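You operate a simulated robot arm through the tools that you are given. There is no shell and no other tool. Be economical: measure what you need, move in short steps, check, and stop when the job is done.

You are at the controls of a simulated robot arm. One attempt, no reset.

JOB
Shut the yellow lid, open the vent, then heat the drum as the ticket says.
Fine: leave the heater on till the display shows that heat.
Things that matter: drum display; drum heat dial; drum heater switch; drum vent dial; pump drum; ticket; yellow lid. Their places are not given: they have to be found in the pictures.

Only the result counts: the job must be done as asked and must still hold three seconds after the hand-in. Knocking over, shifting, dropping, spilling or breaking anything else fails it. A push-on lid holds only when it is set on centred and level and pressed home; a screw cap is set on level and turned clockwise until tight.

ROBOT AND FRAMES
A 7-joint arm with a two-finger parallel gripper, fixed in place. Base frame: the origin is at the foot of the arm, x ahead of it, y to its left, z up. Readings come in cm, degrees, newtons and seconds.
With the tool pointing down near the work surface it reaches from about 30 to 70 cm from the base axis. Its first joint turns from -66.0 to 66.0 degrees. Payload 1.57 kg.
The tool frame sits at the grasp point between the pads (the TCP): z along the fingers, y along the line on which they close. The tips reach 3 cm beyond it. Largest opening 11 cm; finger width 2.4, thickness 1.2; the body of the gripper, 4.8 by 11.2 cm, starts 7.8 cm behind the TCP.
Orientation is that of the tool frame in the base frame, as a unit quaternion [x, y, z, w]. With the fingers straight down and closing along the base's y, the tool's x points along the base's -x, its y along +y and its z along -z.

CONTROLS
- The arm moves only by the tool send_rows. Its argument "series" is a list of rows, each a list of 7 numbers: the closure in counts, from 0 (fully open) to 255 (shut), then the shift along the tool's x, y, z in units of 25 mm (1.0 is 25 mm), then the turn, a rotation vector about the tool's x, y, z in units of 6 degrees (1.0 is 6 degrees). In form: [[hand, x, y, z, rx, ry, rz], ...]. A call has 1 to 8 rows; each row shifts and turns the commanded pose from where the row before left it, along the tool's axes as they then stand. A call with a number of a shift or a turn outside -1 to 1 is refused whole. Rows are played at 5 a second. More than 5 cm and 8.6 degrees between two rows, or a gripper value outside its range, and nothing of the call is played. A pose out of reach is approached as far as the arm can. The call stops where the force on the tool passes 40 N (or 10 N more than at its start, if that is more) or the arm is blocked; 0.2 s more then pass. Each finger travels about 10.8 cm/s and halts on what it meets, pressing with about 21 N; the grip force reading is that of the motor and also rises with nothing between the fingers. The clock runs only during rows and for 0.2 s after the last one: add rows that do not move to give the fingers time. It gives the time, the measured TCP pose, the force on the tool (base axes), the opening and the grip force at its end, in the units of the frame above (readings bear some noise), with the torque about the TCP (base axes, N m) and any sound that the robot's microphone picked up.
- Cameras (640 x 400 px; columns grow to the right, rows downward): "scene" is fixed at [18.55, -42.68, 139.32]; the picture's right is [0.49, -0.87, 0.00], its down [-0.71, -0.40, -0.58] and it looks along [0.51, 0.28, -0.81] (base axes); focal length 214 px, centre (320, 200). "wrist" rides on the gripper at [7, 1.6, -14.1] in the tool frame; the picture's right is [-0.23, 0.97, 0.00], its down [-0.85, -0.20, -0.48] and it looks along [-0.47, -0.11, 0.88] (tool axes); focal length 222 px, centre (320, 200).
- grab_frame(camera): a new picture of that camera. It takes no simulated time.
- measure_at(camera, pixels): for up to 12 pixels [column, row] of the newest picture of that camera ("zoom" is the newest enlarged one), the place [x, y, z] in the base frame of the surface seen there, good to about 0.2 cm, but the place of the scene camera against the robot may be out by one fixed shift of up to 2.5 cm in any direction. It takes no simulated time.
- inspect(camera, box): a new picture of the part [left, top, right, bottom] of that camera's present view, enlarged. It takes no simulated time.
- close_job(): hands the job in; it is judged then, once.

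Go step by step. Measure first, check grasps and placings, and put right what went wrong. The budget is 80 turns and 38 pictures, counting those below and the enlarged ones. Unless the task says otherwise, let go and move clear before handing in, and close with one line.

The tools are called after "Emit:" as a command line: name --pt "numbers of a row" for each row, then --argument value for the rest, lists and objects as JSON in quotes. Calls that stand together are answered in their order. send_rows: Moves the arm, as the interface text tells. Its arguments: {"type":"object","properties":{"series":{"type":"array","items":{"type":"array","items":{"type":"number"}}}},"required":["series"]} The other tools are called the same way: grab_frame (camera) takes a picture; measure_at (camera, pixels) gives the place of the surface under pixels of a picture; inspect (camera, box) takes an enlarged picture of a part of a camera's view; close_job () hands the job in.

At the start:

```text
time_s: 0.0
eef_pos: [31.21, 17.17, 123.79]
tcp_rot: [0.0, 1.0, 0.001, -0.002]
force: [0.6, 1.2, -0.4]
torque: [0.01, 0.01, 0.0]
grip_width: 11.01
grip_force: 0.1
```

scene: 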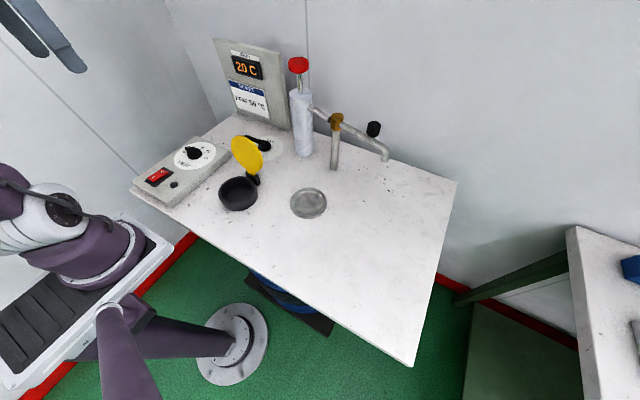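
wrist: 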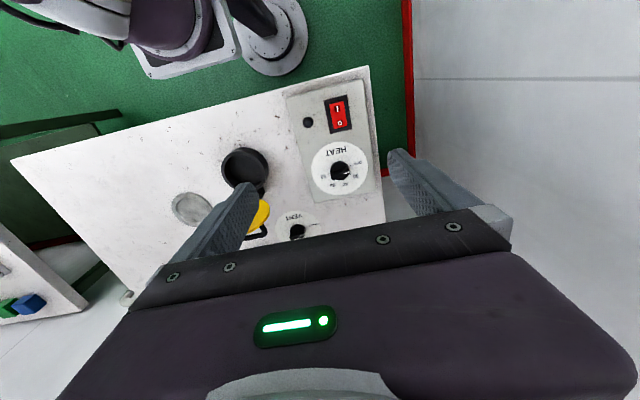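

The scene shows the ticket near (248,98), the display at (247,67), the heat dial at (193,155), the switch at (158,176), the vent dial at (262,145), and the yellow lid at (247,155), hinged and open. I'll enlarge the key parts.

Emit:
inspect --camera "scene" --box '[205, 30, 305, 130]'

Emit:
inspect --camera "wrist" --box '[210, 70, 390, 250]'

Emit:
inspect --camera "scene" --box '[130, 120, 290, 220]'

```text
4.00 times, centred on (255, 80) of scene
```

zoom: 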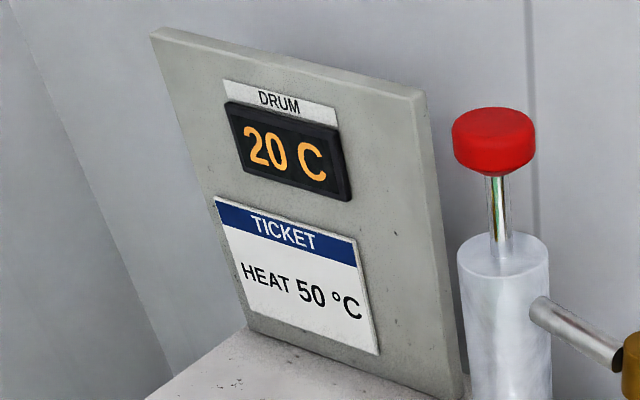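

```text
2.22 times, centred on (300, 160) of wrist
```

zoom: 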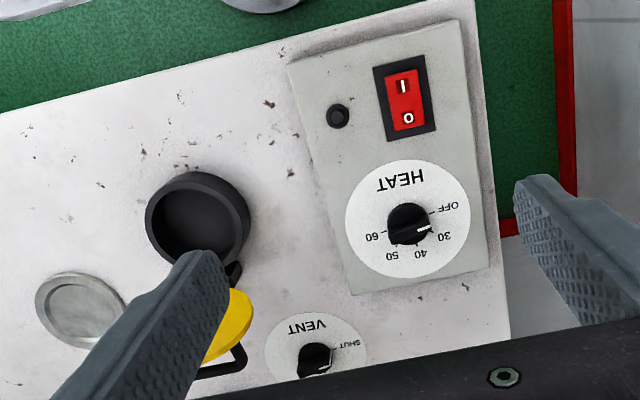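

```text
4.00 times, centred on (210, 170) of scene
```

zoom: 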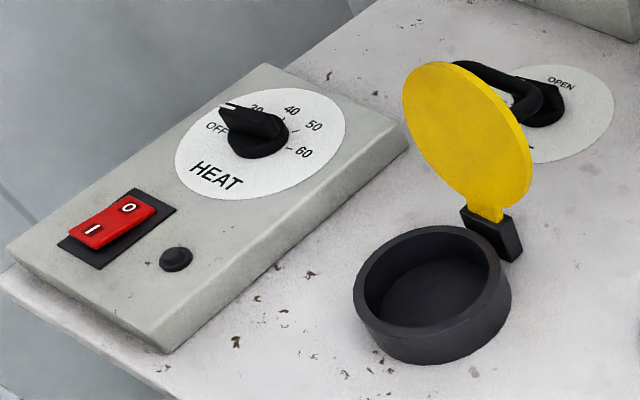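

The ticket says 50 °C. The heat dial points near OFF, the switch is at 0, and the vent dial is at SHUT. Next I'll measure the main points in both the wrist and scene views.

Emit:
measure_at --camera "wrist" --pixels '[[338, 169], [347, 173], [320, 176], [336, 107], [341, 122], [297, 231], [305, 237], [245, 170], [259, 214], [308, 122], [245, 150], [287, 243]]'

Emit:
measure_at --camera "zoom" --pixels '[[255, 130], [232, 106], [258, 152], [128, 210], [92, 232], [545, 100], [430, 280], [470, 140], [410, 75], [525, 190], [478, 66], [485, 225]]'

```text
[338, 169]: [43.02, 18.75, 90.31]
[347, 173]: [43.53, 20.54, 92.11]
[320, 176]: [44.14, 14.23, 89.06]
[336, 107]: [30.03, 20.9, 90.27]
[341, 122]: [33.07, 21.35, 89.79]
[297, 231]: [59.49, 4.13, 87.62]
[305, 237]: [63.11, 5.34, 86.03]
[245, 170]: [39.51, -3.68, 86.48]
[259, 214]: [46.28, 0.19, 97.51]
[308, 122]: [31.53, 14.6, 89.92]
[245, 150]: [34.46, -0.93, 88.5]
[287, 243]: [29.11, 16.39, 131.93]
```

```text
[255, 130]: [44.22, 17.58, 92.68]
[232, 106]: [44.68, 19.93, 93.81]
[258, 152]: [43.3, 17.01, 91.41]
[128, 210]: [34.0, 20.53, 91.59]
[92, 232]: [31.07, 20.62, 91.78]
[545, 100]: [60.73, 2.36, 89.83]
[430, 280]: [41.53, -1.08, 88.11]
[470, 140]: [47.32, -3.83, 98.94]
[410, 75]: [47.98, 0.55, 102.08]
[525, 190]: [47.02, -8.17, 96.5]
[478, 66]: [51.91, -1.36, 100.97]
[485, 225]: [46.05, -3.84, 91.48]
```

The wrist view gives the heat dial at about (43,18.5), the switch at (31.5,21), the vent at (60,4.5), the ring at (40,-2.5) and the lid leaning up near (47,-2). I'll move closer over the lid for a better look.

Emit:
send_rows --pt "0 -0.13 -0.87 0.7 0 0 0" --pt "0 -0.13 -0.87 0.7 0 0 0" --pt "0 -0.13 -0.87 0.7 0 0 0" --pt "0 -0.13 -0.87 0.7 0 0 0" --pt "0 -0.13 -0.87 0.7 0 0 0" --pt "0 -0.13 -0.87 0.7 0 0 0"

Emit:
grab_frame --camera "wrist"

```text
time_s: 1.4
eef_pos: [33.43, 3.93, 113.41]
tcp_rot: [0.0, 1.0, 0.001, 0.0]
force: [0.3, -0.4, -0.7]
torque: [-0.01, 0.01, 0.0]
grip_width: 10.98
grip_force: 0.1
```

```text
32 pictures are left
```

wrist: 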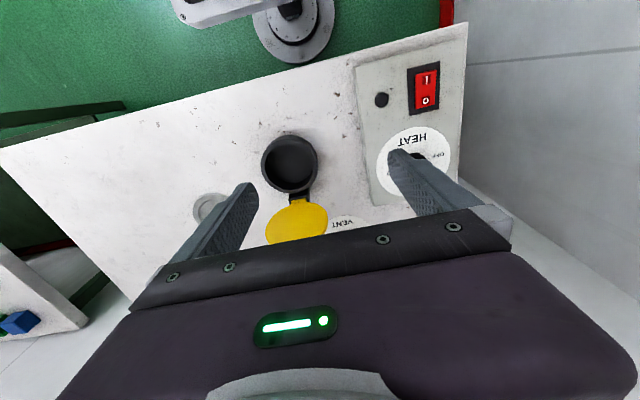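

The ring is at (290,163), the lid at (297,222), and its hinge at (300,196). I'll measure them.

Emit:
measure_at --camera "wrist" --pixels '[[262, 164], [317, 164], [290, 135], [291, 166], [298, 192], [300, 202], [272, 222], [326, 220], [297, 215], [280, 238], [340, 225], [318, 183]]'

Emit:
inspect --camera "wrist" --box '[240, 120, 400, 250]'

```text
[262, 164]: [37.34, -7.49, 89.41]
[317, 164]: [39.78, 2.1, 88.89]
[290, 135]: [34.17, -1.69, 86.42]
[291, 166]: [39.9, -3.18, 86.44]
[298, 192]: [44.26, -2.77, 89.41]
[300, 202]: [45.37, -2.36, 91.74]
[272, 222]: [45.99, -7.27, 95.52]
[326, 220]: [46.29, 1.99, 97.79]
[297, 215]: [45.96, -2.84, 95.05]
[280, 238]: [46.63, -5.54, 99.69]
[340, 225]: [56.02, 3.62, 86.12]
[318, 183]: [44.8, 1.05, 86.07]
```

```text
3.08 times, centred on (320, 185) of wrist
```

zoom: 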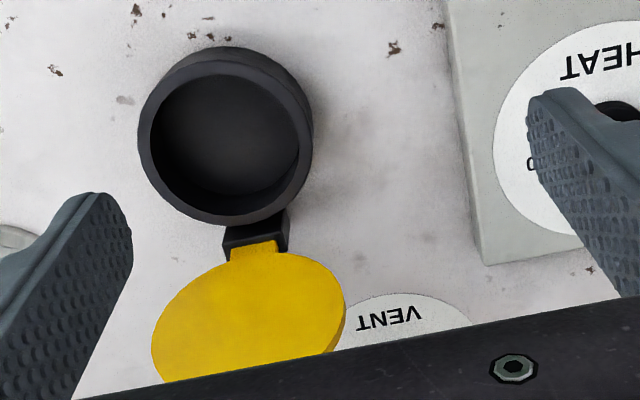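

The ring centre is about (38.6,-2.6), its rim is at z 89.4, and the hinge is at (45,-2.4). The lid stands nearly upright to z≈100.5. I'll move over and past the lid to see its handle and the vent dial.

Emit:
send_rows --pt "0 -0.9 0 -0.2 0 0 0" --pt "0 -0.9 0 -0.2 0 0 0" --pt "0 -0.9 0 -0.2 0 0 0" --pt "0 -0.9 0 -0.2 0 0 0" --pt "0 -0.9 0 -0.2 0 0 0" --pt "0 -0.9 0 -0.2 0 0 0"

Emit:
grab_frame --camera "wrist"

```text
time_s: 2.8
eef_pos: [46.63, 4.26, 116.43]
tcp_rot: [0.0, 1.0, 0.0, 0.0]
force: [0.3, -0.1, -0.2]
torque: [0.02, 0.02, 0.01]
grip_width: 11.01
grip_force: 0.1
```

```text
30 pictures are left
```

wrist: 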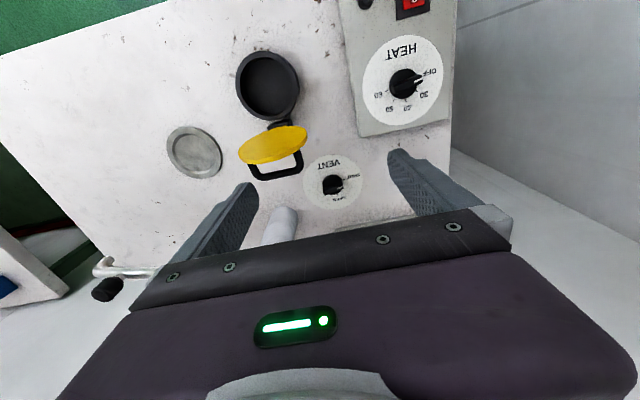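

Emit:
inspect --camera "wrist" --box '[220, 40, 380, 220]'

Emit:
inspect --camera "wrist" --box '[350, 0, 450, 130]'

Emit:
measure_at --camera "wrist" --pixels '[[250, 172], [259, 178], [278, 176], [297, 171], [300, 155], [332, 186], [345, 178], [337, 199], [304, 135], [240, 152], [275, 160], [280, 225]]'

```text
2.22 times, centred on (300, 130) of wrist
```

zoom: 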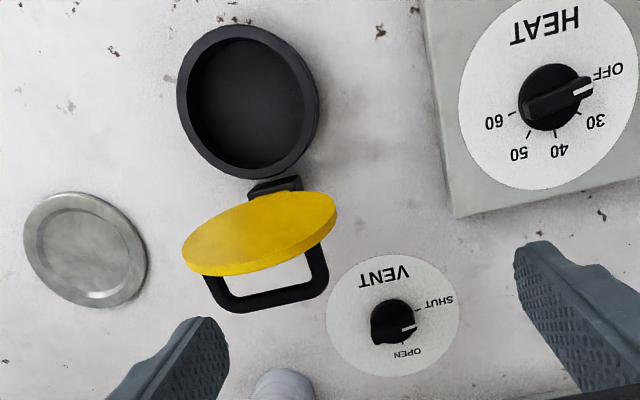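

```text
3.08 times, centred on (400, 65) of wrist
```

zoom: 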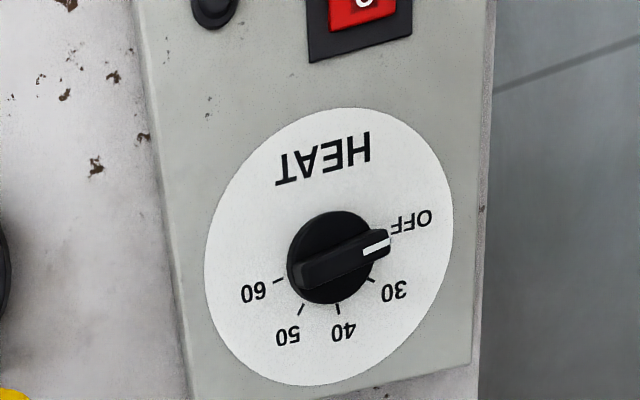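

```text
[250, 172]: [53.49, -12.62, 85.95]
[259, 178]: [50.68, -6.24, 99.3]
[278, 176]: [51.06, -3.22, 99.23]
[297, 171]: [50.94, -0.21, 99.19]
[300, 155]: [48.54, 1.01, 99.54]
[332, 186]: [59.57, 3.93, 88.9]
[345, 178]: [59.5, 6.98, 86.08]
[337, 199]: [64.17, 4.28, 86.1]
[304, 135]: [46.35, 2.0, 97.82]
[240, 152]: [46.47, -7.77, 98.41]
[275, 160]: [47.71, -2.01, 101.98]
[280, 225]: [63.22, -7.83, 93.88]
```

The handle crossbar runs along y at (51,-3,99.2). Next I'll close the fingers and go down behind it at x≈54.5, clear of the pump, ready to push the lid over towards the base.

Emit:
send_rows --pt "255 -0.8 -0.75 0 0 0 0" --pt "255 -0.8 -0.75 0 0 0 0" --pt "255 -0.8 -0.75 0 0 0 0" --pt "255 -0.8 -0.75 0 0 0 0" --pt "255 0 0 0.8 0 0 0" --pt "255 0 0 0.8 0 0 0" --pt "255 0 0 0.8 0 0 0" --pt "255 0 0 0.8 0 0 0"

Emit:
inspect --camera "scene" --box '[180, 50, 340, 220]'

```text
time_s: 4.6
eef_pos: [54.7, -3.35, 108.3]
tcp_rot: [0.001, 1.0, 0.0, 0.0]
force: [-0.2, -0.6, 0.3]
torque: [-0.04, 0.01, 0.02]
grip_width: 0.01
grip_force: 20.7
```

```text
2.35 times, centred on (260, 135) of scene
```

zoom: 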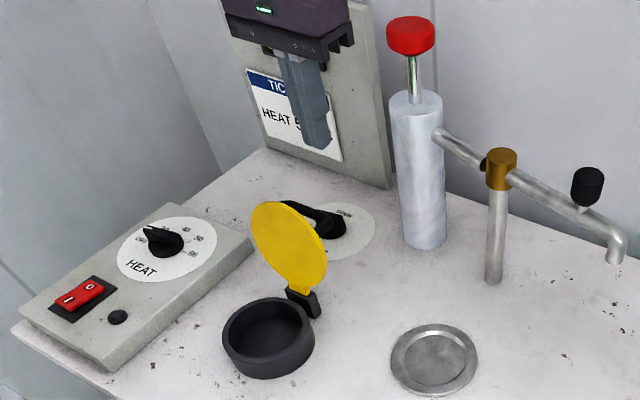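

The fingers are clear behind the lid and the pump is off to the side. I'll go down 8 cm and start pushing.

Emit:
send_rows --pt "255 0 0 0.8 0 0 0" --pt "255 0 0 0.8 0 0 0" --pt "255 0 0 0.8 0 0 0" --pt "255 0 0 0.7 0 0 0" --pt "255 0.5 0 0 0 0 0" --pt "255 0.5 0 0 0 0 0" --pt "255 0.5 0 0 0 0 0" --pt "255 0.5 0 0 0 0 0"

Emit:
inspect --camera "scene" --box '[180, 50, 340, 220]'

```text
time_s: 6.4
eef_pos: [49.63, -3.54, 100.6]
tcp_rot: [0.0, 1.0, 0.0, -0.001]
force: [0.2, -0.4, 1.0]
torque: [0.01, -0.01, 0.0]
grip_width: 0.0
grip_force: 20.3
```

```text
2.35 times, centred on (260, 135) of scene
```

zoom: 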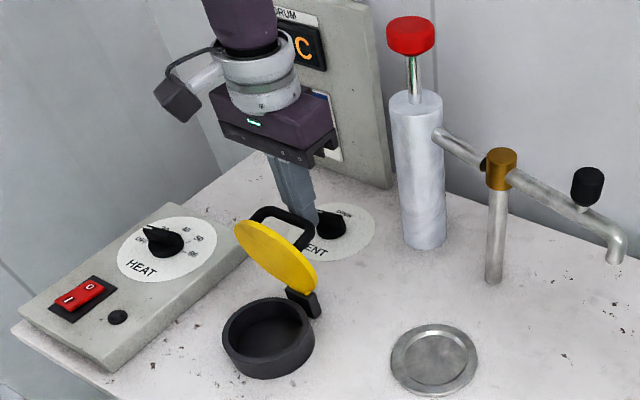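

The lid is following the push. I'll keep going.

Emit:
send_rows --pt "255 0.5 0 0 0 0 0" --pt "255 0.5 0 0 0 0 0" --pt "255 0.5 0 0 0 0 0" --pt "255 0.5 0 0 0 0 0" --pt "255 0.5 0 0 0 0 0" --pt "255 0.5 0 0 0 0 0" --pt "255 0.5 0 0 0 0 0" --pt "255 0.5 0 0 0 0 0"

Emit:
inspect --camera "scene" --box '[180, 50, 340, 220]'

```text
time_s: 8.2
eef_pos: [39.74, -3.32, 100.75]
tcp_rot: [-0.001, 1.0, 0.001, 0.0]
force: [0.0, 0.1, 0.0]
torque: [0.05, 0.02, 0.01]
grip_width: 0.0
grip_force: 20.9
```

```text
2.35 times, centred on (260, 135) of scene
```

zoom: 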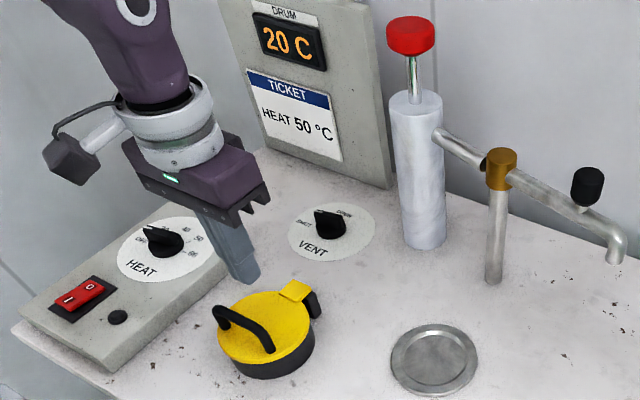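

The lid has dropped onto the ring. I'll measure the crossbar so I can press it home.

Emit:
measure_at --camera "zoom" --pixels '[[245, 323], [222, 308], [265, 340], [255, 365], [270, 310], [290, 325], [255, 298], [330, 222], [345, 210]]'

Emit:
grab_frame --camera "wrist"

```text
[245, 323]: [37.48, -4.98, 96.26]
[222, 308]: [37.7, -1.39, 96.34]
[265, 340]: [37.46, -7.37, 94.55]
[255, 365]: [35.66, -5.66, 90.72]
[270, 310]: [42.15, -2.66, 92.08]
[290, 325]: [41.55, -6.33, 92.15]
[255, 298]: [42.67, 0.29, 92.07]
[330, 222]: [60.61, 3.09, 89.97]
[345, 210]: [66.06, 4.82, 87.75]
```

```text
24 pictures are left
```

wrist: 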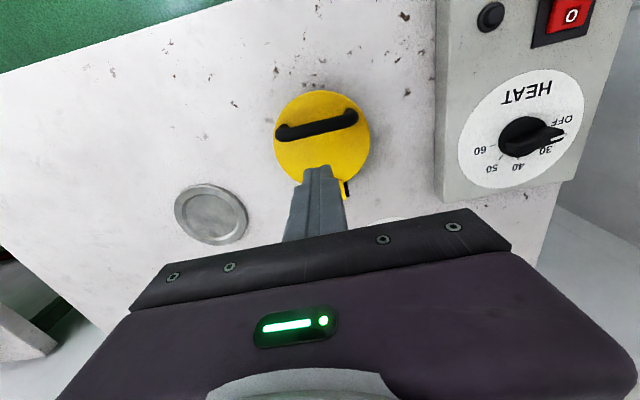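

Emit:
measure_at --camera "wrist" --pixels '[[283, 132], [317, 127], [350, 119], [300, 155], [350, 150], [320, 100]]'

Emit:
send_rows --pt "255 0.8 0.05 0 0 0 0" --pt "255 0.55 0 0 0 0 0" --pt "255 0 0 0.4 0 0 0" --pt "255 0 0 0.4 0 0 0" --pt "255 0 0 0.3 0 0 0" --pt "255 0 0 0.2 0 0 0" --pt "255 0 0 0.2 0 0 0" --pt "255 0 0 0.2 0 0 0"

```text
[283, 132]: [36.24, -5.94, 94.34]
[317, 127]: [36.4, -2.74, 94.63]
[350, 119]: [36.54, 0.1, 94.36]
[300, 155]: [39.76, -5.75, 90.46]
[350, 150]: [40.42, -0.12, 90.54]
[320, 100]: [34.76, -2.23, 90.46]
```

```text
time_s: 9.7
eef_pos: [36.23, -3.19, 97.38]
tcp_rot: [0.001, 1.0, 0.0, 0.0]
force: [-8.4, 2.7, 37.7]
torque: [0.17, 0.15, 0.05]
grip_width: 0.0
grip_force: 20.9
stopped in row 7: the force on the tool passed its limit at 61 N (the readings are from after the stop); the commanded pose is now the measured one
```

The lid reads level at z 90.5 on both sides and took a 61 N press. I'll lift off and move back to look at the vent dial and check the lid.

Emit:
send_rows --pt "255 0 0 -1 0 0 0" --pt "255 0 0 -1 0 0 0" --pt "0 -0.9 0.6 -0.6 0 0 0" --pt "0 -0.9 0.6 -0.6 0 0 0" --pt "0 -0.9 0.6 -0.3 0 0 0" --pt "0 -0.9 0.6 0 0 0 0" --pt "0 -0.9 0.6 0 0 0 0"

Emit:
inspect --camera "wrist" --box '[220, 50, 440, 220]'

```text
time_s: 11.3
eef_pos: [47.65, 4.27, 106.2]
tcp_rot: [-0.001, 1.0, 0.001, 0.0]
force: [-0.6, -0.2, 0.5]
torque: [0.01, 0.0, 0.0]
grip_width: 11.01
grip_force: 0.0
```

```text
2.35 times, centred on (330, 135) of wrist
```

zoom: 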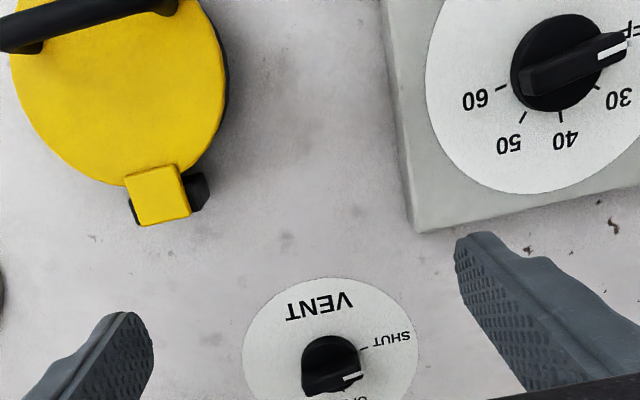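

The lid sits flat with its hinge intact. The vent dial bar is visible around (333,368) in the zoom, so I'll measure the bar ends and labels.

Emit:
measure_at --camera "zoom" --pixels '[[308, 382], [333, 374], [345, 380], [357, 377], [330, 345], [363, 350], [405, 337], [345, 290], [360, 398], [250, 350], [415, 370], [330, 388]]'

Emit:
measure_at --camera "zoom" --pixels '[[530, 80], [575, 62], [610, 50], [600, 88], [560, 115], [522, 118], [500, 88], [557, 60], [440, 60], [555, 20]]'

```text
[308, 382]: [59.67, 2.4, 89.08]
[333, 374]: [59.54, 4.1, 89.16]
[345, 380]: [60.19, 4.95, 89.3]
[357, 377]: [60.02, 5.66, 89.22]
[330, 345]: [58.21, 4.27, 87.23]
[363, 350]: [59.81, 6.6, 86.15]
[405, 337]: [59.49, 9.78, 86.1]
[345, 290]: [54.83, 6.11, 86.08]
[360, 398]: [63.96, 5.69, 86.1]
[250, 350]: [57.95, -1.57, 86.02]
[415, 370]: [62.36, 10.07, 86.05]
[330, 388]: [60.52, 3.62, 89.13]
```

```text
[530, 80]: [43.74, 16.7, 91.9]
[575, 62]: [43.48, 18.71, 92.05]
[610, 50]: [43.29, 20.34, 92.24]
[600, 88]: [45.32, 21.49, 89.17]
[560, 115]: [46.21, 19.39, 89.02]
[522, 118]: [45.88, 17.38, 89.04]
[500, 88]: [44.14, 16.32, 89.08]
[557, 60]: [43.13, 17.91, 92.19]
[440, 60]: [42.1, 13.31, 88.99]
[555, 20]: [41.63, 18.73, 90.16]
```

Both bars point along +y (SHUT and OFF). Before gripping with the tool turned 90°, I'll check the clearances to the display panel and the pump.

Emit:
measure_at --camera "scene" --pixels '[[232, 110], [275, 122], [248, 70], [220, 50], [280, 65], [298, 63], [292, 95], [296, 130], [312, 130], [308, 67], [288, 67], [300, 152]]'

```text
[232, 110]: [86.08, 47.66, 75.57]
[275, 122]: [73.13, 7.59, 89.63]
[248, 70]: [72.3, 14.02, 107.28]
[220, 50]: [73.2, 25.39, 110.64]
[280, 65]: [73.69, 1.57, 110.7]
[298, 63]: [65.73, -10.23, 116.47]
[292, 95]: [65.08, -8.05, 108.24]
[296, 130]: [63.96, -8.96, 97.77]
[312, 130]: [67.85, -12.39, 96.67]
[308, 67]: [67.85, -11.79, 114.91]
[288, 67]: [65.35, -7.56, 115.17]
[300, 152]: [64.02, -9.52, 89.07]
```

The panel is at x≈72 and the pump near (65,-9), so there is room. I'll rotate the tool 90° counter-clockwise, with the camera swinging to -y, in two calls.

Emit:
send_rows --pt "0 0 0 0 0 0 -1" --pt "0 0 0 0 0 0 -1" --pt "0 0 0 0 0 0 -1" --pt "0 0 0 0 0 0 -1" --pt "0 0 0 0 0 0 -1" --pt "0 0 0 0 0 0 -1" --pt "0 0 0 0 0 0 -1" --pt "0 0 0 0 0 0 -1"

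Emit:
send_rows --pt "0 0 0 0 0 0 -1" --pt "0 0 0 0 0 0 -1" --pt "0 0 0 0 0 0 -1" --pt "0 0 0 0 0 0 -1" --pt "0 0 0 0 0 0 -1" --pt "0 0 0 0 0 0 -1" --pt "0 0 0 0 0 0 -1" --pt "0 0 0 0 0 0 0"

```text
time_s: 13.1
eef_pos: [47.4, 4.19, 105.98]
tcp_rot: [-0.408, 0.913, 0.001, -0.001]
force: [-0.5, -1.0, -0.1]
torque: [0.01, -0.03, 0.02]
grip_width: 11.0
grip_force: 0.2
```

```text
time_s: 14.9
eef_pos: [47.5, 4.21, 106.15]
tcp_rot: [0.708, -0.706, 0.0, -0.001]
force: [-1.3, -0.4, 0.4]
torque: [0.01, 0.0, 0.05]
grip_width: 11.01
grip_force: 0.0
```

The tool is turned as planned. I'll move over the vent dial with a partly closed gripper and check from the wrist.

Emit:
send_rows --pt "150 0 -0.84 0 0 0 0" --pt "150 0 -0.84 0 0 0 0" --pt "150 0 -0.84 0 0 0 0" --pt "150 0 -0.84 0 0 0 0" --pt "150 0 -0.84 0.5 0 0 0" --pt "150 0 -0.84 0.5 0 0 0" --pt "150 0 0 0.5 0 0 0" --pt "150 0 0 0.5 0 0 0"

Emit:
grab_frame --camera "wrist"

```text
time_s: 16.7
eef_pos: [60.06, 4.14, 101.13]
tcp_rot: [0.707, -0.707, 0.0, 0.0]
force: [-1.8, 0.0, 0.7]
torque: [0.05, 0.03, -0.02]
grip_width: 4.51
grip_force: 0.2
```

```text
22 pictures are left
```

wrist: 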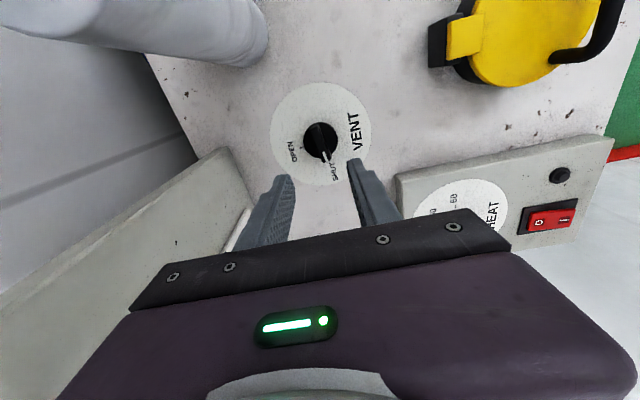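

Emit:
inspect --camera "wrist" --box '[270, 75, 380, 190]'

Emit:
measure_at --camera "wrist" --pixels '[[319, 138], [323, 155], [318, 128], [290, 152], [300, 149], [328, 162], [321, 134], [270, 134], [371, 134], [320, 83]]'

```text
3.48 times, centred on (325, 132) of wrist
```

zoom: 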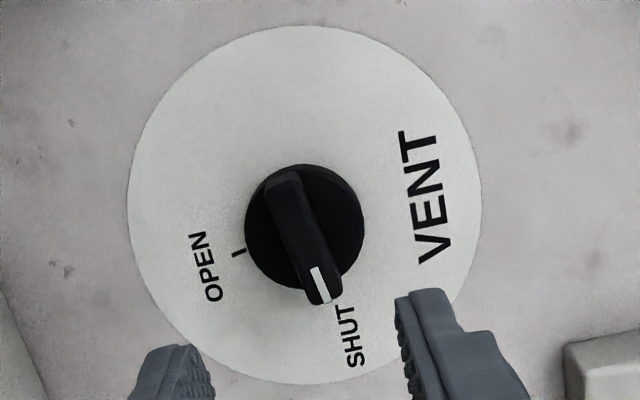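

```text
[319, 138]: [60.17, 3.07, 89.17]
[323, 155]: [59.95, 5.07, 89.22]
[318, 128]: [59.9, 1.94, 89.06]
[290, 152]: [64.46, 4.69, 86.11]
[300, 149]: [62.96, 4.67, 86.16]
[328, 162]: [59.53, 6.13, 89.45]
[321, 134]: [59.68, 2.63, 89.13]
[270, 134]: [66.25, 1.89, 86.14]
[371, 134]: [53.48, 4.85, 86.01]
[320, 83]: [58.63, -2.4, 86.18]
```

Emit:
measure_at --camera "zoom" --pixels '[[252, 228], [358, 222], [312, 168], [350, 260], [240, 252], [230, 257], [285, 180], [318, 290], [270, 200], [310, 210], [335, 300], [127, 205]]'

```text
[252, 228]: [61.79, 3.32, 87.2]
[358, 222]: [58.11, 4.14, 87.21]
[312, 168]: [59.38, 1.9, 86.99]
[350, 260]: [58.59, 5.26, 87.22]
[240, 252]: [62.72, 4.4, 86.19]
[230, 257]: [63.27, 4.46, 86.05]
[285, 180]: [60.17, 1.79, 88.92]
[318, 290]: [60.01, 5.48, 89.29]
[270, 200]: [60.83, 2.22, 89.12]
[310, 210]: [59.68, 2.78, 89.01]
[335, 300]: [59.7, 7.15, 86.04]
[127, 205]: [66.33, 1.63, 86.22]
```

The dial centre is ≈(60.0,3.8) with the bar pointing at about 94°. The OPEN tick is at about 11°, so the turn is about 83° clockwise. I'll go down around the bar and grip it.

Emit:
send_rows --pt "150 0.14 0 0.8 0 0 0" --pt "150 0 0 0.8 0 0 0" --pt "150 0 0 0.8 0 0 0" --pt "150 0 0 0.8 0 0 0" --pt "150 0 0 0.8 0 0 0" --pt "150 0 0 0.2 0 0 0" --pt "255 0 0 0 0 0 0" --pt "255 0 0 0 0 0 0"

```text
time_s: 18.5
eef_pos: [59.99, 3.95, 90.6]
tcp_rot: [-0.707, 0.707, 0.0, 0.001]
force: [2.9, -1.2, -3.6]
torque: [-0.09, -0.28, 0.04]
grip_width: 1.29
grip_force: 29.7
```

The grip is on the bar at 1.29 cm. Now I'll turn it clockwise (+rz), 84° in all.

Emit:
send_rows --pt "255 0 0 0 0 0 1" --pt "255 0 0 0 0 0 1" --pt "255 0 0 0 0 0 1" --pt "255 0 0 0 0 0 1" --pt "255 0 0 0 0 0 1" --pt "255 0 0 0 0 0 1" --pt "255 0 0 0 0 0 1"

Emit:
send_rows --pt "255 0 0 0 0 0 1" --pt "255 0 0 0 0 0 1" --pt "255 0 0 0 0 0 1" --pt "255 0 0 0 0 0 1" --pt "255 0 0 0 0 0 1" --pt "255 0 0 0 0 0 1" --pt "255 0 0 0 0 0 0.8"

```text
time_s: 20.1
eef_pos: [59.89, 3.83, 90.63]
tcp_rot: [-0.406, 0.914, 0.002, -0.001]
force: [-9.5, 3.8, -12.8]
torque: [0.09, -0.24, -0.01]
grip_width: 1.3
grip_force: 29.3
```

```text
time_s: 21.7
eef_pos: [60.07, 4.0, 90.54]
tcp_rot: [-0.062, 0.998, 0.001, -0.002]
force: [-20.7, 8.9, -19.3]
torque: [-0.14, 0.27, 1.04]
grip_width: 1.36
grip_force: 30.6
```

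The torque about z rose to about 1 N m at tool yaw 7°, so it is probably at the stop. I'll release, lift and look.

Emit:
send_rows --pt "120 0 0 0 0 0 0" --pt "120 0 0 0 0 0 0" --pt "120 0 0 -0.9 0 0 0" --pt "120 0 0 -0.9 0 0 0" --pt "120 0 0 -0.9 0 0 0" --pt "120 0 0 -0.9 0 0 0" --pt "0 0.8 0 -0.5 0 0 0" --pt "0 0.8 0 -0.5 0 0 0"

Emit:
inspect --camera "wrist" --box '[240, 80, 430, 210]'

```text
time_s: 23.5
eef_pos: [56.17, 3.34, 102.14]
tcp_rot: [-0.062, 0.998, 0.001, 0.0]
force: [0.8, -0.1, 0.4]
torque: [0.01, -0.01, -0.01]
grip_width: 10.99
grip_force: 0.1
```

```text
3.08 times, centred on (335, 145) of wrist
```

zoom: 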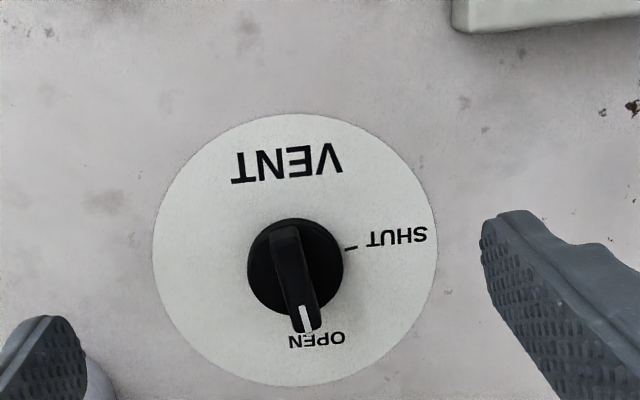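

The vent pointer is on OPEN. For the heat dial I'll rotate the tool back by about 90°, then travel there.

Emit:
send_rows --pt "0 0.5 0 -0.2 0 0 -1" --pt "0 0 0 0 0 0 -1" --pt "0 0 0 0 0 0 -1" --pt "0 0 0 0 0 0 -1" --pt "0 0 0 0 0 0 -1" --pt "0 0 0 0 0 0 -1" --pt "0 0 0 0 0 0 -1" --pt "0 0 0 0 0 0 -1"

Emit:
send_rows --pt "0 0 0 0 0 0 -1" --pt "0 0 0 0 0 0 -1" --pt "0 0 0 0 0 0 -1" --pt "0 0 0 0 0 0 -1" --pt "0 0 0 0 0 0 -1" --pt "0 0 0 0 0 0 -1" --pt "0 0 0 0 0 0 -0.5"

```text
time_s: 25.3
eef_pos: [55.0, 3.33, 102.61]
tcp_rot: [-0.464, 0.886, 0.001, 0.0]
force: [-0.3, -0.1, 0.5]
torque: [-0.02, 0.01, 0.0]
grip_width: 11.0
grip_force: 0.0
```

```text
time_s: 26.9
eef_pos: [54.87, 3.22, 102.59]
tcp_rot: [0.733, -0.68, -0.001, -0.001]
force: [0.5, 0.7, 0.2]
torque: [-0.02, 0.01, 0.0]
grip_width: 11.02
grip_force: 0.1
```

Yaw is now 94°. Moving over the heat dial.

Emit:
send_rows --pt "150 -0.795 0.506 0 0 0 0" --pt "150 -0.795 0.506 0 0 0 0" --pt "150 -0.795 0.506 0 0 0 0" --pt "150 -0.795 0.506 0 0 0 0" --pt "150 -0.795 0.506 0 0 0 0" --pt "150 -0.795 0.506 0 0 0 0" --pt "150 -0.795 0.506 0 0 0 0" --pt "150 -0.795 0.506 0 0 0 0"

Emit:
inspect --camera "wrist" --box '[240, 60, 430, 210]'

```text
time_s: 28.7
eef_pos: [43.57, 18.44, 102.54]
tcp_rot: [0.733, -0.68, -0.001, -0.001]
force: [-0.6, 0.2, 0.6]
torque: [-0.02, -0.01, -0.01]
grip_width: 4.53
grip_force: 0.0
```

```text
2.67 times, centred on (335, 135) of wrist
```

zoom: 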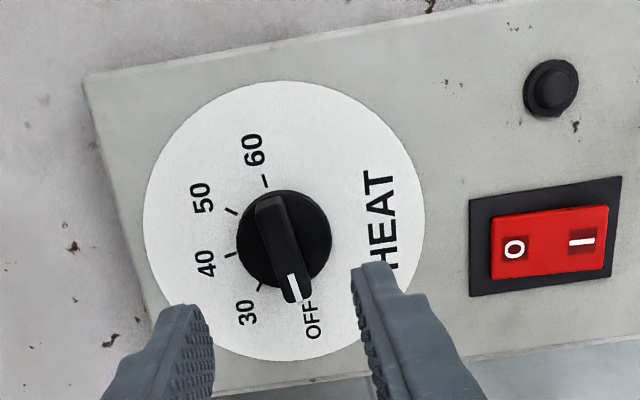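

Emit:
measure_at --camera "zoom" --pixels '[[265, 181], [232, 211], [230, 255], [261, 288], [242, 245], [326, 238], [290, 193], [262, 205], [295, 294], [278, 250], [515, 248], [582, 241]]'

Emit:
measure_at --camera "zoom" --pixels '[[495, 270], [605, 220], [550, 242], [478, 245], [550, 88], [145, 220], [423, 220], [285, 82], [255, 358], [308, 300]]'

```text
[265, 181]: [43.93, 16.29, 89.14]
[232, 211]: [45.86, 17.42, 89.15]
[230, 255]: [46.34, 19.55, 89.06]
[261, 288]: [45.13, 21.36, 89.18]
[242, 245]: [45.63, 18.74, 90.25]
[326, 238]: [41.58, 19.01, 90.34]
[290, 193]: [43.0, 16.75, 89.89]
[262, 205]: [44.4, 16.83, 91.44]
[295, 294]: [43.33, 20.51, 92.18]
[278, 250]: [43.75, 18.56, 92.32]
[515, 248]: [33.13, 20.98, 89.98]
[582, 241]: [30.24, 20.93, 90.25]
```

```text
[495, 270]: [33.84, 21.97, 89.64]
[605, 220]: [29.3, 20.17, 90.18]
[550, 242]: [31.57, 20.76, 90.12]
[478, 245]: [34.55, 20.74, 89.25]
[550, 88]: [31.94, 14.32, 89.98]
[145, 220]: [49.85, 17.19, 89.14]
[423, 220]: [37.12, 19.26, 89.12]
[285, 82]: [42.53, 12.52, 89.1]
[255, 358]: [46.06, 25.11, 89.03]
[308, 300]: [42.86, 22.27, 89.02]
```

Fitting the ticks gives a centre of (43.55,18.95), with 30/40/50/60 at about 56°/11°/-34°/-79°. OFF is at ≈101°, so 50 is 135° clockwise from OFF. I'll align the yaw to the bar, go down and grip.

Emit:
send_rows --pt "150 -0.2 0 0.5 0 0 -1" --pt "150 0 0 0.8 0 0 -0.1" --pt "150 0 0 0.8 0 0 0" --pt "150 0 0 0.8 0 0 0" --pt "150 0 0 0.62 0 0 0" --pt "150 0 0 0 0 0 0" --pt "255 0 0 0 0 0 0" --pt "255 0 0 0 0 0 0"

```text
time_s: 30.5
eef_pos: [43.55, 18.91, 93.57]
tcp_rot: [0.77, -0.639, -0.001, -0.002]
force: [13.3, 2.9, -12.9]
torque: [0.04, -0.08, -0.53]
grip_width: 1.28
grip_force: 30.1
```

Gripped at yaw 100.6°. I'll turn 135° clockwise.

Emit:
send_rows --pt "255 0 0 0 0 0 1" --pt "255 0 0 0 0 0 1" --pt "255 0 0 0 0 0 1" --pt "255 0 0 0 0 0 1" --pt "255 0 0 0 0 0 1" --pt "255 0 0 0 0 0 1" --pt "255 0 0 0 0 0 1" --pt "255 0 0 0 0 0 1"

Emit:
send_rows --pt "255 0 0 0 0 0 1" --pt "255 0 0 0 0 0 1" --pt "255 0 0 0 0 0 1" --pt "255 0 0 0 0 0 1" --pt "255 0 0 0 0 0 1" --pt "255 0 0 0 0 0 1" --pt "255 0 0 0 0 0 1" --pt "255 0 0 0 0 0 1"

Emit:
send_rows --pt "255 0 0 0 0 0 1" --pt "255 0 0 0 0 0 1" --pt "255 0 0 0 0 0 1" --pt "255 0 0 0 0 0 1" --pt "255 0 0 0 0 0 1" --pt "255 0 0 0 0 0 1" --pt "255 0 0 0 0 0 0.4" --pt "255 0 0 0 0 0 0"

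```text
time_s: 31.2
eef_pos: [43.47, 18.96, 93.69]
tcp_rot: [-0.686, 0.728, 0.001, 0.002]
force: [7.5, 3.3, -14.3]
torque: [-0.28, -0.26, 0.0]
grip_width: 1.3
grip_force: 30.2
stopped in row 3: the force on the tool passed its limit at 41 N (the readings are from after the stop); the commanded pose is now the measured one
```

```text
time_s: 33.0
eef_pos: [43.46, 18.96, 93.71]
tcp_rot: [-0.33, 0.944, 0.002, 0.0]
force: [8.9, 9.8, -9.5]
torque: [0.66, -0.99, 0.02]
grip_width: 1.3
grip_force: 30.0
```

```text
time_s: 34.9
eef_pos: [43.29, 19.07, 93.63]
tcp_rot: [-0.002, 1.0, 0.001, -0.001]
force: [0.7, 21.8, -0.4]
torque: [0.33, -0.02, 0.03]
grip_width: 1.3
grip_force: 29.3
```

The turn so far brings the yaw to 0°. I have 34° left, so I'll re-open briefly to relieve the side force, re-grip and continue.

Emit:
send_rows --pt "200 0 0 0 0 0 0" --pt "255 0 0 0 0 0 0" --pt "255 0 0 0 0 0 1" --pt "255 0 0 0 0 0 1" --pt "255 0 0 0 0 0 1" --pt "255 0 0 0 0 0 1" --pt "255 0 0 0 0 0 1" --pt "255 0 0 0 0 0 0.6"

```text
time_s: 36.3
eef_pos: [43.3, 19.06, 93.61]
tcp_rot: [0.202, 0.979, 0.001, -0.001]
force: [2.5, 5.8, -7.0]
torque: [-0.09, -0.13, 0.01]
grip_width: 1.29
grip_force: 29.6
stopped in row 7: the force on the tool passed its limit at 40 N (the readings are from after the stop); the commanded pose is now the measured one
```

Yaw is -23°, so about 11° remain.

Emit:
send_rows --pt "255 0 0 0 0 0 0.6" --pt "255 0 0 0 0 0 0.6" --pt "255 0 0 0 0 0 0.58" --pt "255 0 0 0 0 0 0"

Emit:
send_rows --pt "130 0 0 0 0 0 0" --pt "130 0 0 0 0 0 0" --pt "130 0 0 -0.8 0 0 0" --pt "130 0 0 -0.8 0 0 0" --pt "130 0 0 -0.8 0 0 0" --pt "130 0 0 -0.8 0 0 0" --pt "0 0.5 0 -0.6 0 0 0" --pt "0 0 0 0 0 0 0"

Emit:
inspect --camera "wrist" --box '[220, 50, 430, 210]'

```text
time_s: 37.3
eef_pos: [43.44, 18.99, 93.68]
tcp_rot: [0.292, 0.957, 0.003, -0.001]
force: [8.1, 16.3, -20.6]
torque: [0.04, -0.29, 0.02]
grip_width: 1.29
grip_force: 29.9
```

```text
time_s: 39.1
eef_pos: [42.36, 19.71, 103.16]
tcp_rot: [0.291, 0.957, 0.001, -0.002]
force: [-0.5, -0.4, 0.1]
torque: [0.04, -0.02, -0.01]
grip_width: 10.99
grip_force: 0.0
```

```text
2.50 times, centred on (325, 130) of wrist
```

zoom: 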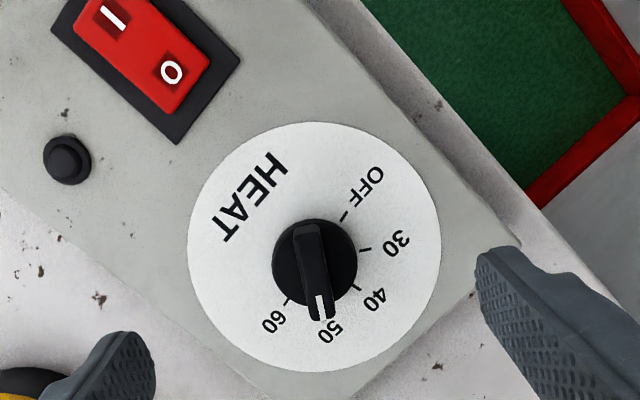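

The pointer appears to be on 50. I'll verify with measurements.

Emit:
measure_at --camera "zoom" --pixels '[[345, 215], [365, 249], [358, 287], [288, 302], [309, 240], [321, 310], [275, 262], [356, 262], [315, 221], [306, 229]]'

Emit:
inspect --camera "wrist" --box '[290, 120, 350, 160]'

```text
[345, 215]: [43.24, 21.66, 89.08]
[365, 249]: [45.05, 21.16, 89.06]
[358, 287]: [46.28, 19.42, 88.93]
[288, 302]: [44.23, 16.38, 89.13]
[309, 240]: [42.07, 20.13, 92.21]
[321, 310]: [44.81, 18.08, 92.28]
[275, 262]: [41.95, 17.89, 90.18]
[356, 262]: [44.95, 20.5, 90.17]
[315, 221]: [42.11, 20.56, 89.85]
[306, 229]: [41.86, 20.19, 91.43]
```

```text
10.00 times, centred on (320, 140) of wrist
```

zoom: 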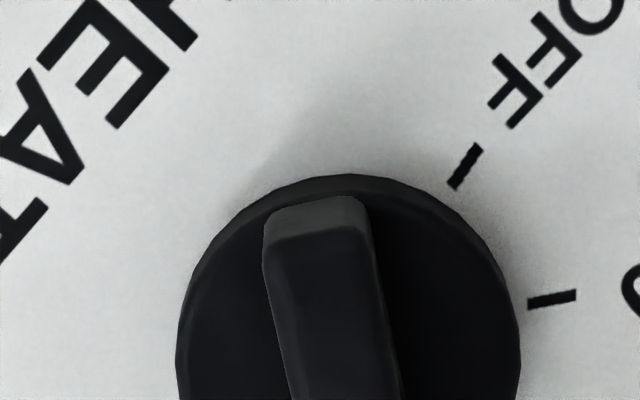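

The fitted 50 mark is at ≈-35°, and the bar is at -34 to -37°, so it is set to 50. Next I'll straighten the tool, close the fingers and move above the "I" end of the switch at (29.7,20.8).

Emit:
send_rows --pt "255 0 0 0 0 0 -1" --pt "255 0 0 0 0 0 -1" --pt "255 0 0 0 0 0 -1" --pt "255 0 0 0 0 0 -1" --pt "255 0 0 0 0 0 -1" --pt "255 0 0 0 0 0 -0.65"

Emit:
send_rows --pt "255 0.85 0.075 0.2 0 0 0" --pt "255 0.85 0.075 0.2 0 0 0" --pt "255 0.85 0.075 0.2 0 0 0" --pt "255 0.85 0.075 0.2 0 0 0" --pt "255 0.85 0.075 0.2 0 0 0" --pt "255 0.85 0.075 0.2 0 0 0"

Emit:
grab_frame --camera "wrist"

```text
time_s: 40.5
eef_pos: [42.33, 19.66, 103.05]
tcp_rot: [-0.001, 1.0, 0.002, -0.001]
force: [0.1, 0.9, -0.1]
torque: [0.0, 0.0, 0.01]
grip_width: 0.0
grip_force: 20.4
```

```text
time_s: 41.9
eef_pos: [29.58, 20.71, 100.26]
tcp_rot: [0.0, 1.0, 0.002, -0.001]
force: [-0.4, 0.3, -0.3]
torque: [0.0, -0.01, 0.01]
grip_width: 0.03
grip_force: 21.0
```

```text
16 pictures are left
```

wrist: 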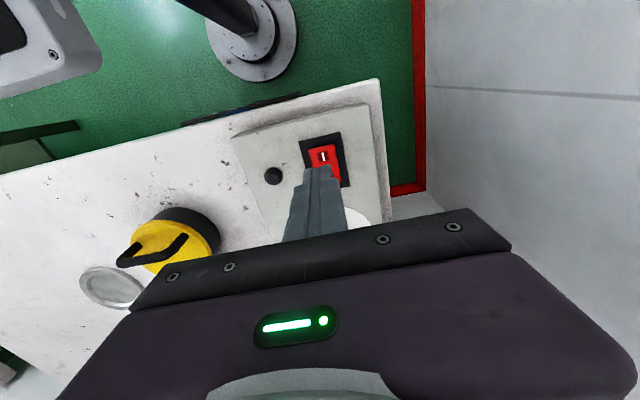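

Emit:
measure_at --camera "wrist" --pixels '[[323, 156], [313, 148], [332, 145], [335, 160], [338, 175]]'

Emit:
send_rows --pt "255 0 0 0.8 0 0 0" --pt "255 0 0 0.8 0 0 0" --pt "255 0 0 0.8 0 0 0" --pt "255 0 0 0.2 0 0 0" --pt "255 0 0 0.1 0 0 0" --pt "255 0 0 0.1 0 0 0" --pt "255 0 0 0.1 0 0 0" --pt "255 0 0 0.1 0 0 0"

```text
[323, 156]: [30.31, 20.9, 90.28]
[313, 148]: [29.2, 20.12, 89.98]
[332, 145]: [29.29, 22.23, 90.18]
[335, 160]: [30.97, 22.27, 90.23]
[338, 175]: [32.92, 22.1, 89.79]
```

```text
time_s: 43.7
eef_pos: [29.48, 20.9, 92.92]
tcp_rot: [0.0, 1.0, 0.004, 0.0]
force: [-5.1, -2.5, 18.0]
torque: [-0.1, -0.08, -0.01]
grip_width: 0.0
grip_force: 20.8
heard: click
stopped in row 8: the force on the tool passed its limit at 56 N (the readings are from after the stop); the commanded pose is now the measured one
```

A click was heard, so the switch has flipped. I'll lift off and look at the display and the switch.

Emit:
send_rows --pt "255 0 0 -0.8 0 0 0" --pt "255 0 0 -0.8 0 0 0" --pt "255 0 0 -0.8 0 0 0" --pt "255 0 0 -0.8 0 0 0"

Emit:
inspect --camera "scene" --box '[130, 40, 320, 220]'

```text
time_s: 44.7
eef_pos: [29.55, 20.87, 101.12]
tcp_rot: [0.0, 1.0, 0.003, 0.0]
force: [0.1, 0.0, -0.1]
torque: [0.02, 0.03, 0.0]
grip_width: 0.01
grip_force: 20.9
```

```text
2.22 times, centred on (225, 130) of scene
```

zoom: 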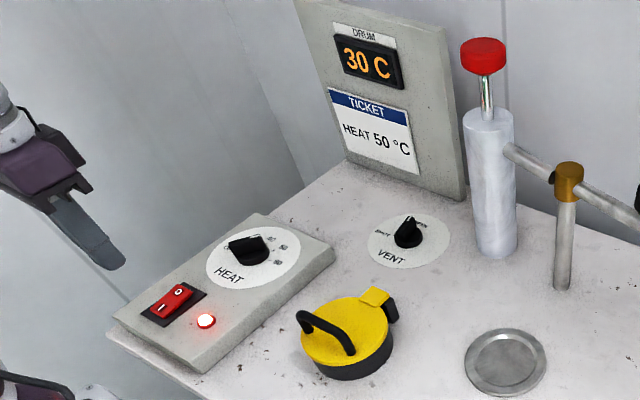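

The lamp is lit and the display reads 30 C. I'll wait while it heats.

Emit:
send_rows --pt "255 0 0 0 0 0 0" --pt "255 0 0 0 0 0 0" --pt "255 0 0 0 0 0 0" --pt "255 0 0 0 0 0 0" --pt "255 0 0 0 0 0 0" --pt "255 0 0 0 0 0 0" --pt "255 0 0 0 0 0 0" --pt "255 0 0 0 0 0 0"

Emit:
inspect --camera "scene" --box '[205, 30, 305, 130]'

```text
time_s: 46.5
eef_pos: [29.69, 20.98, 100.99]
tcp_rot: [0.0, 1.0, 0.003, 0.0]
force: [0.3, -0.2, -0.7]
torque: [0.0, -0.01, -0.01]
grip_width: 0.0
grip_force: 20.6
```

```text
4.00 times, centred on (255, 80) of scene
```

zoom: 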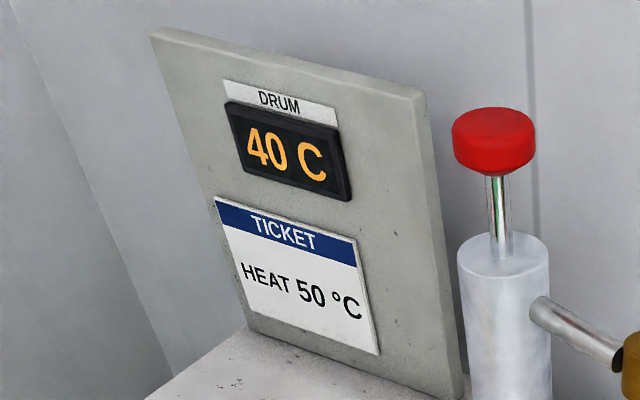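

It reads 40 C. I'll keep waiting.

Emit:
send_rows --pt "255 0 0 0 0 0 0" --pt "255 0 0 0 0 0 0" --pt "255 0 0 0 0 0 0" --pt "255 0 0 0 0 0 0" --pt "255 0 0 0 0 0 0" --pt "255 0 0 0 0 0 0" --pt "255 0 0 0 0 0 0" --pt "255 0 0 0 0 0 0"

Emit:
inspect --camera "scene" --box '[205, 30, 305, 130]'

```text
time_s: 48.3
eef_pos: [29.53, 20.83, 100.9]
tcp_rot: [0.0, 1.0, 0.004, 0.0]
force: [1.1, 0.8, 0.0]
torque: [0.02, 0.01, 0.02]
grip_width: 0.0
grip_force: 21.7
```

```text
4.00 times, centred on (255, 80) of scene
```

zoom: 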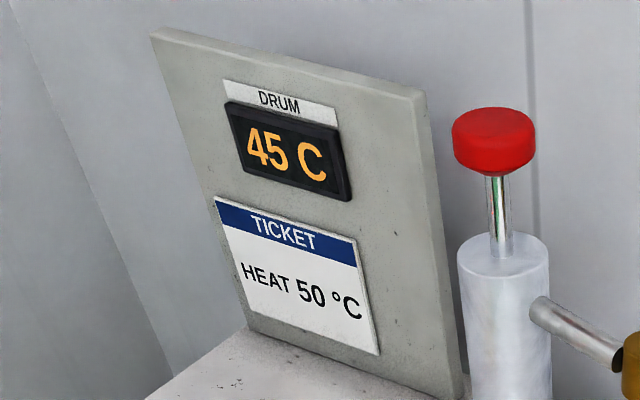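

It reads 45 C and is levelling off towards the setpoint. I'll wait longer.

Emit:
send_rows --pt "255 0 0 0 0 0 0" --pt "255 0 0 0 0 0 0" --pt "255 0 0 0 0 0 0" --pt "255 0 0 0 0 0 0" --pt "255 0 0 0 0 0 0" --pt "255 0 0 0 0 0 0" --pt "255 0 0 0 0 0 0" --pt "255 0 0 0 0 0 0"

Emit:
send_rows --pt "255 0 0 0 0 0 0" --pt "255 0 0 0 0 0 0" --pt "255 0 0 0 0 0 0" --pt "255 0 0 0 0 0 0" --pt "255 0 0 0 0 0 0" --pt "255 0 0 0 0 0 0" --pt "255 0 0 0 0 0 0" --pt "255 0 0 0 0 0 0"

Emit:
inspect --camera "scene" --box '[205, 30, 305, 130]'

```text
time_s: 50.1
eef_pos: [29.59, 20.79, 101.08]
tcp_rot: [0.0, 1.0, 0.003, -0.001]
force: [0.4, 0.4, 0.2]
torque: [0.04, -0.02, -0.01]
grip_width: 0.0
grip_force: 20.8
```

```text
time_s: 51.9
eef_pos: [29.65, 20.96, 100.9]
tcp_rot: [0.0, 1.0, 0.004, 0.0]
force: [-0.3, -0.5, -0.7]
torque: [-0.02, 0.03, 0.01]
grip_width: 0.02
grip_force: 21.2
```

```text
4.00 times, centred on (255, 80) of scene
```

zoom: 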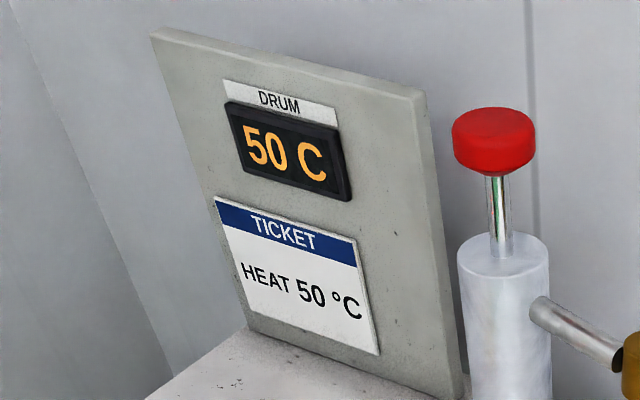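

It now reads 50 C. I'll wait longer than the three-second hold and check that it stays there and that everything is in order.

Emit:
send_rows --pt "255 0 0 0 0 0 0" --pt "255 0 0 0 0 0 0" --pt "255 0 0 0 0 0 0" --pt "255 0 0 0 0 0 0" --pt "255 0 0 0 0 0 0" --pt "255 0 0 0 0 0 0" --pt "255 0 0 0 0 0 0" --pt "255 0 0 0 0 0 0"

Emit:
send_rows --pt "255 0 0 0 0 0 0" --pt "255 0 0 0 0 0 0" --pt "255 0 0 0 0 0 0" --pt "255 0 0 0 0 0 0" --pt "255 0 0 0 0 0 0" --pt "255 0 0 0 0 0 0" --pt "255 0 0 0 0 0 0" --pt "255 0 0 0 0 0 0"

Emit:
inspect --camera "scene" --box '[130, 40, 320, 220]'

```text
time_s: 53.7
eef_pos: [29.59, 20.86, 100.95]
tcp_rot: [0.001, 1.0, 0.005, 0.0]
force: [-0.5, 0.0, 0.7]
torque: [0.01, -0.02, 0.02]
grip_width: 0.0
grip_force: 20.7
```

```text
time_s: 55.5
eef_pos: [29.58, 20.93, 100.95]
tcp_rot: [0.001, 1.0, 0.003, 0.0]
force: [0.7, -0.1, 0.2]
torque: [0.01, -0.01, 0.0]
grip_width: 0.03
grip_force: 21.5
```

```text
2.22 times, centred on (225, 130) of scene
```

zoom: 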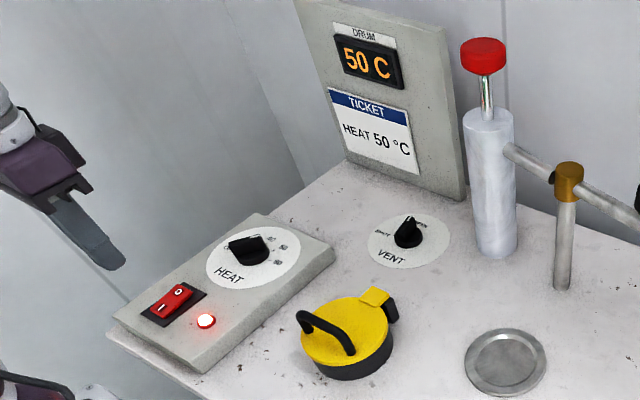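

The display holds at 50 C with the heater on, the lid shut and the vent on OPEN. The arm is clear, so I'm handing in.

Emit:
close_job

```text
The job is handed in.
```

The yellow lid is shut and pressed down, the vent is on OPEN, and the drum is heated to the ticket's 50 °C; the display held at 50 C with the heater still on at hand-in.
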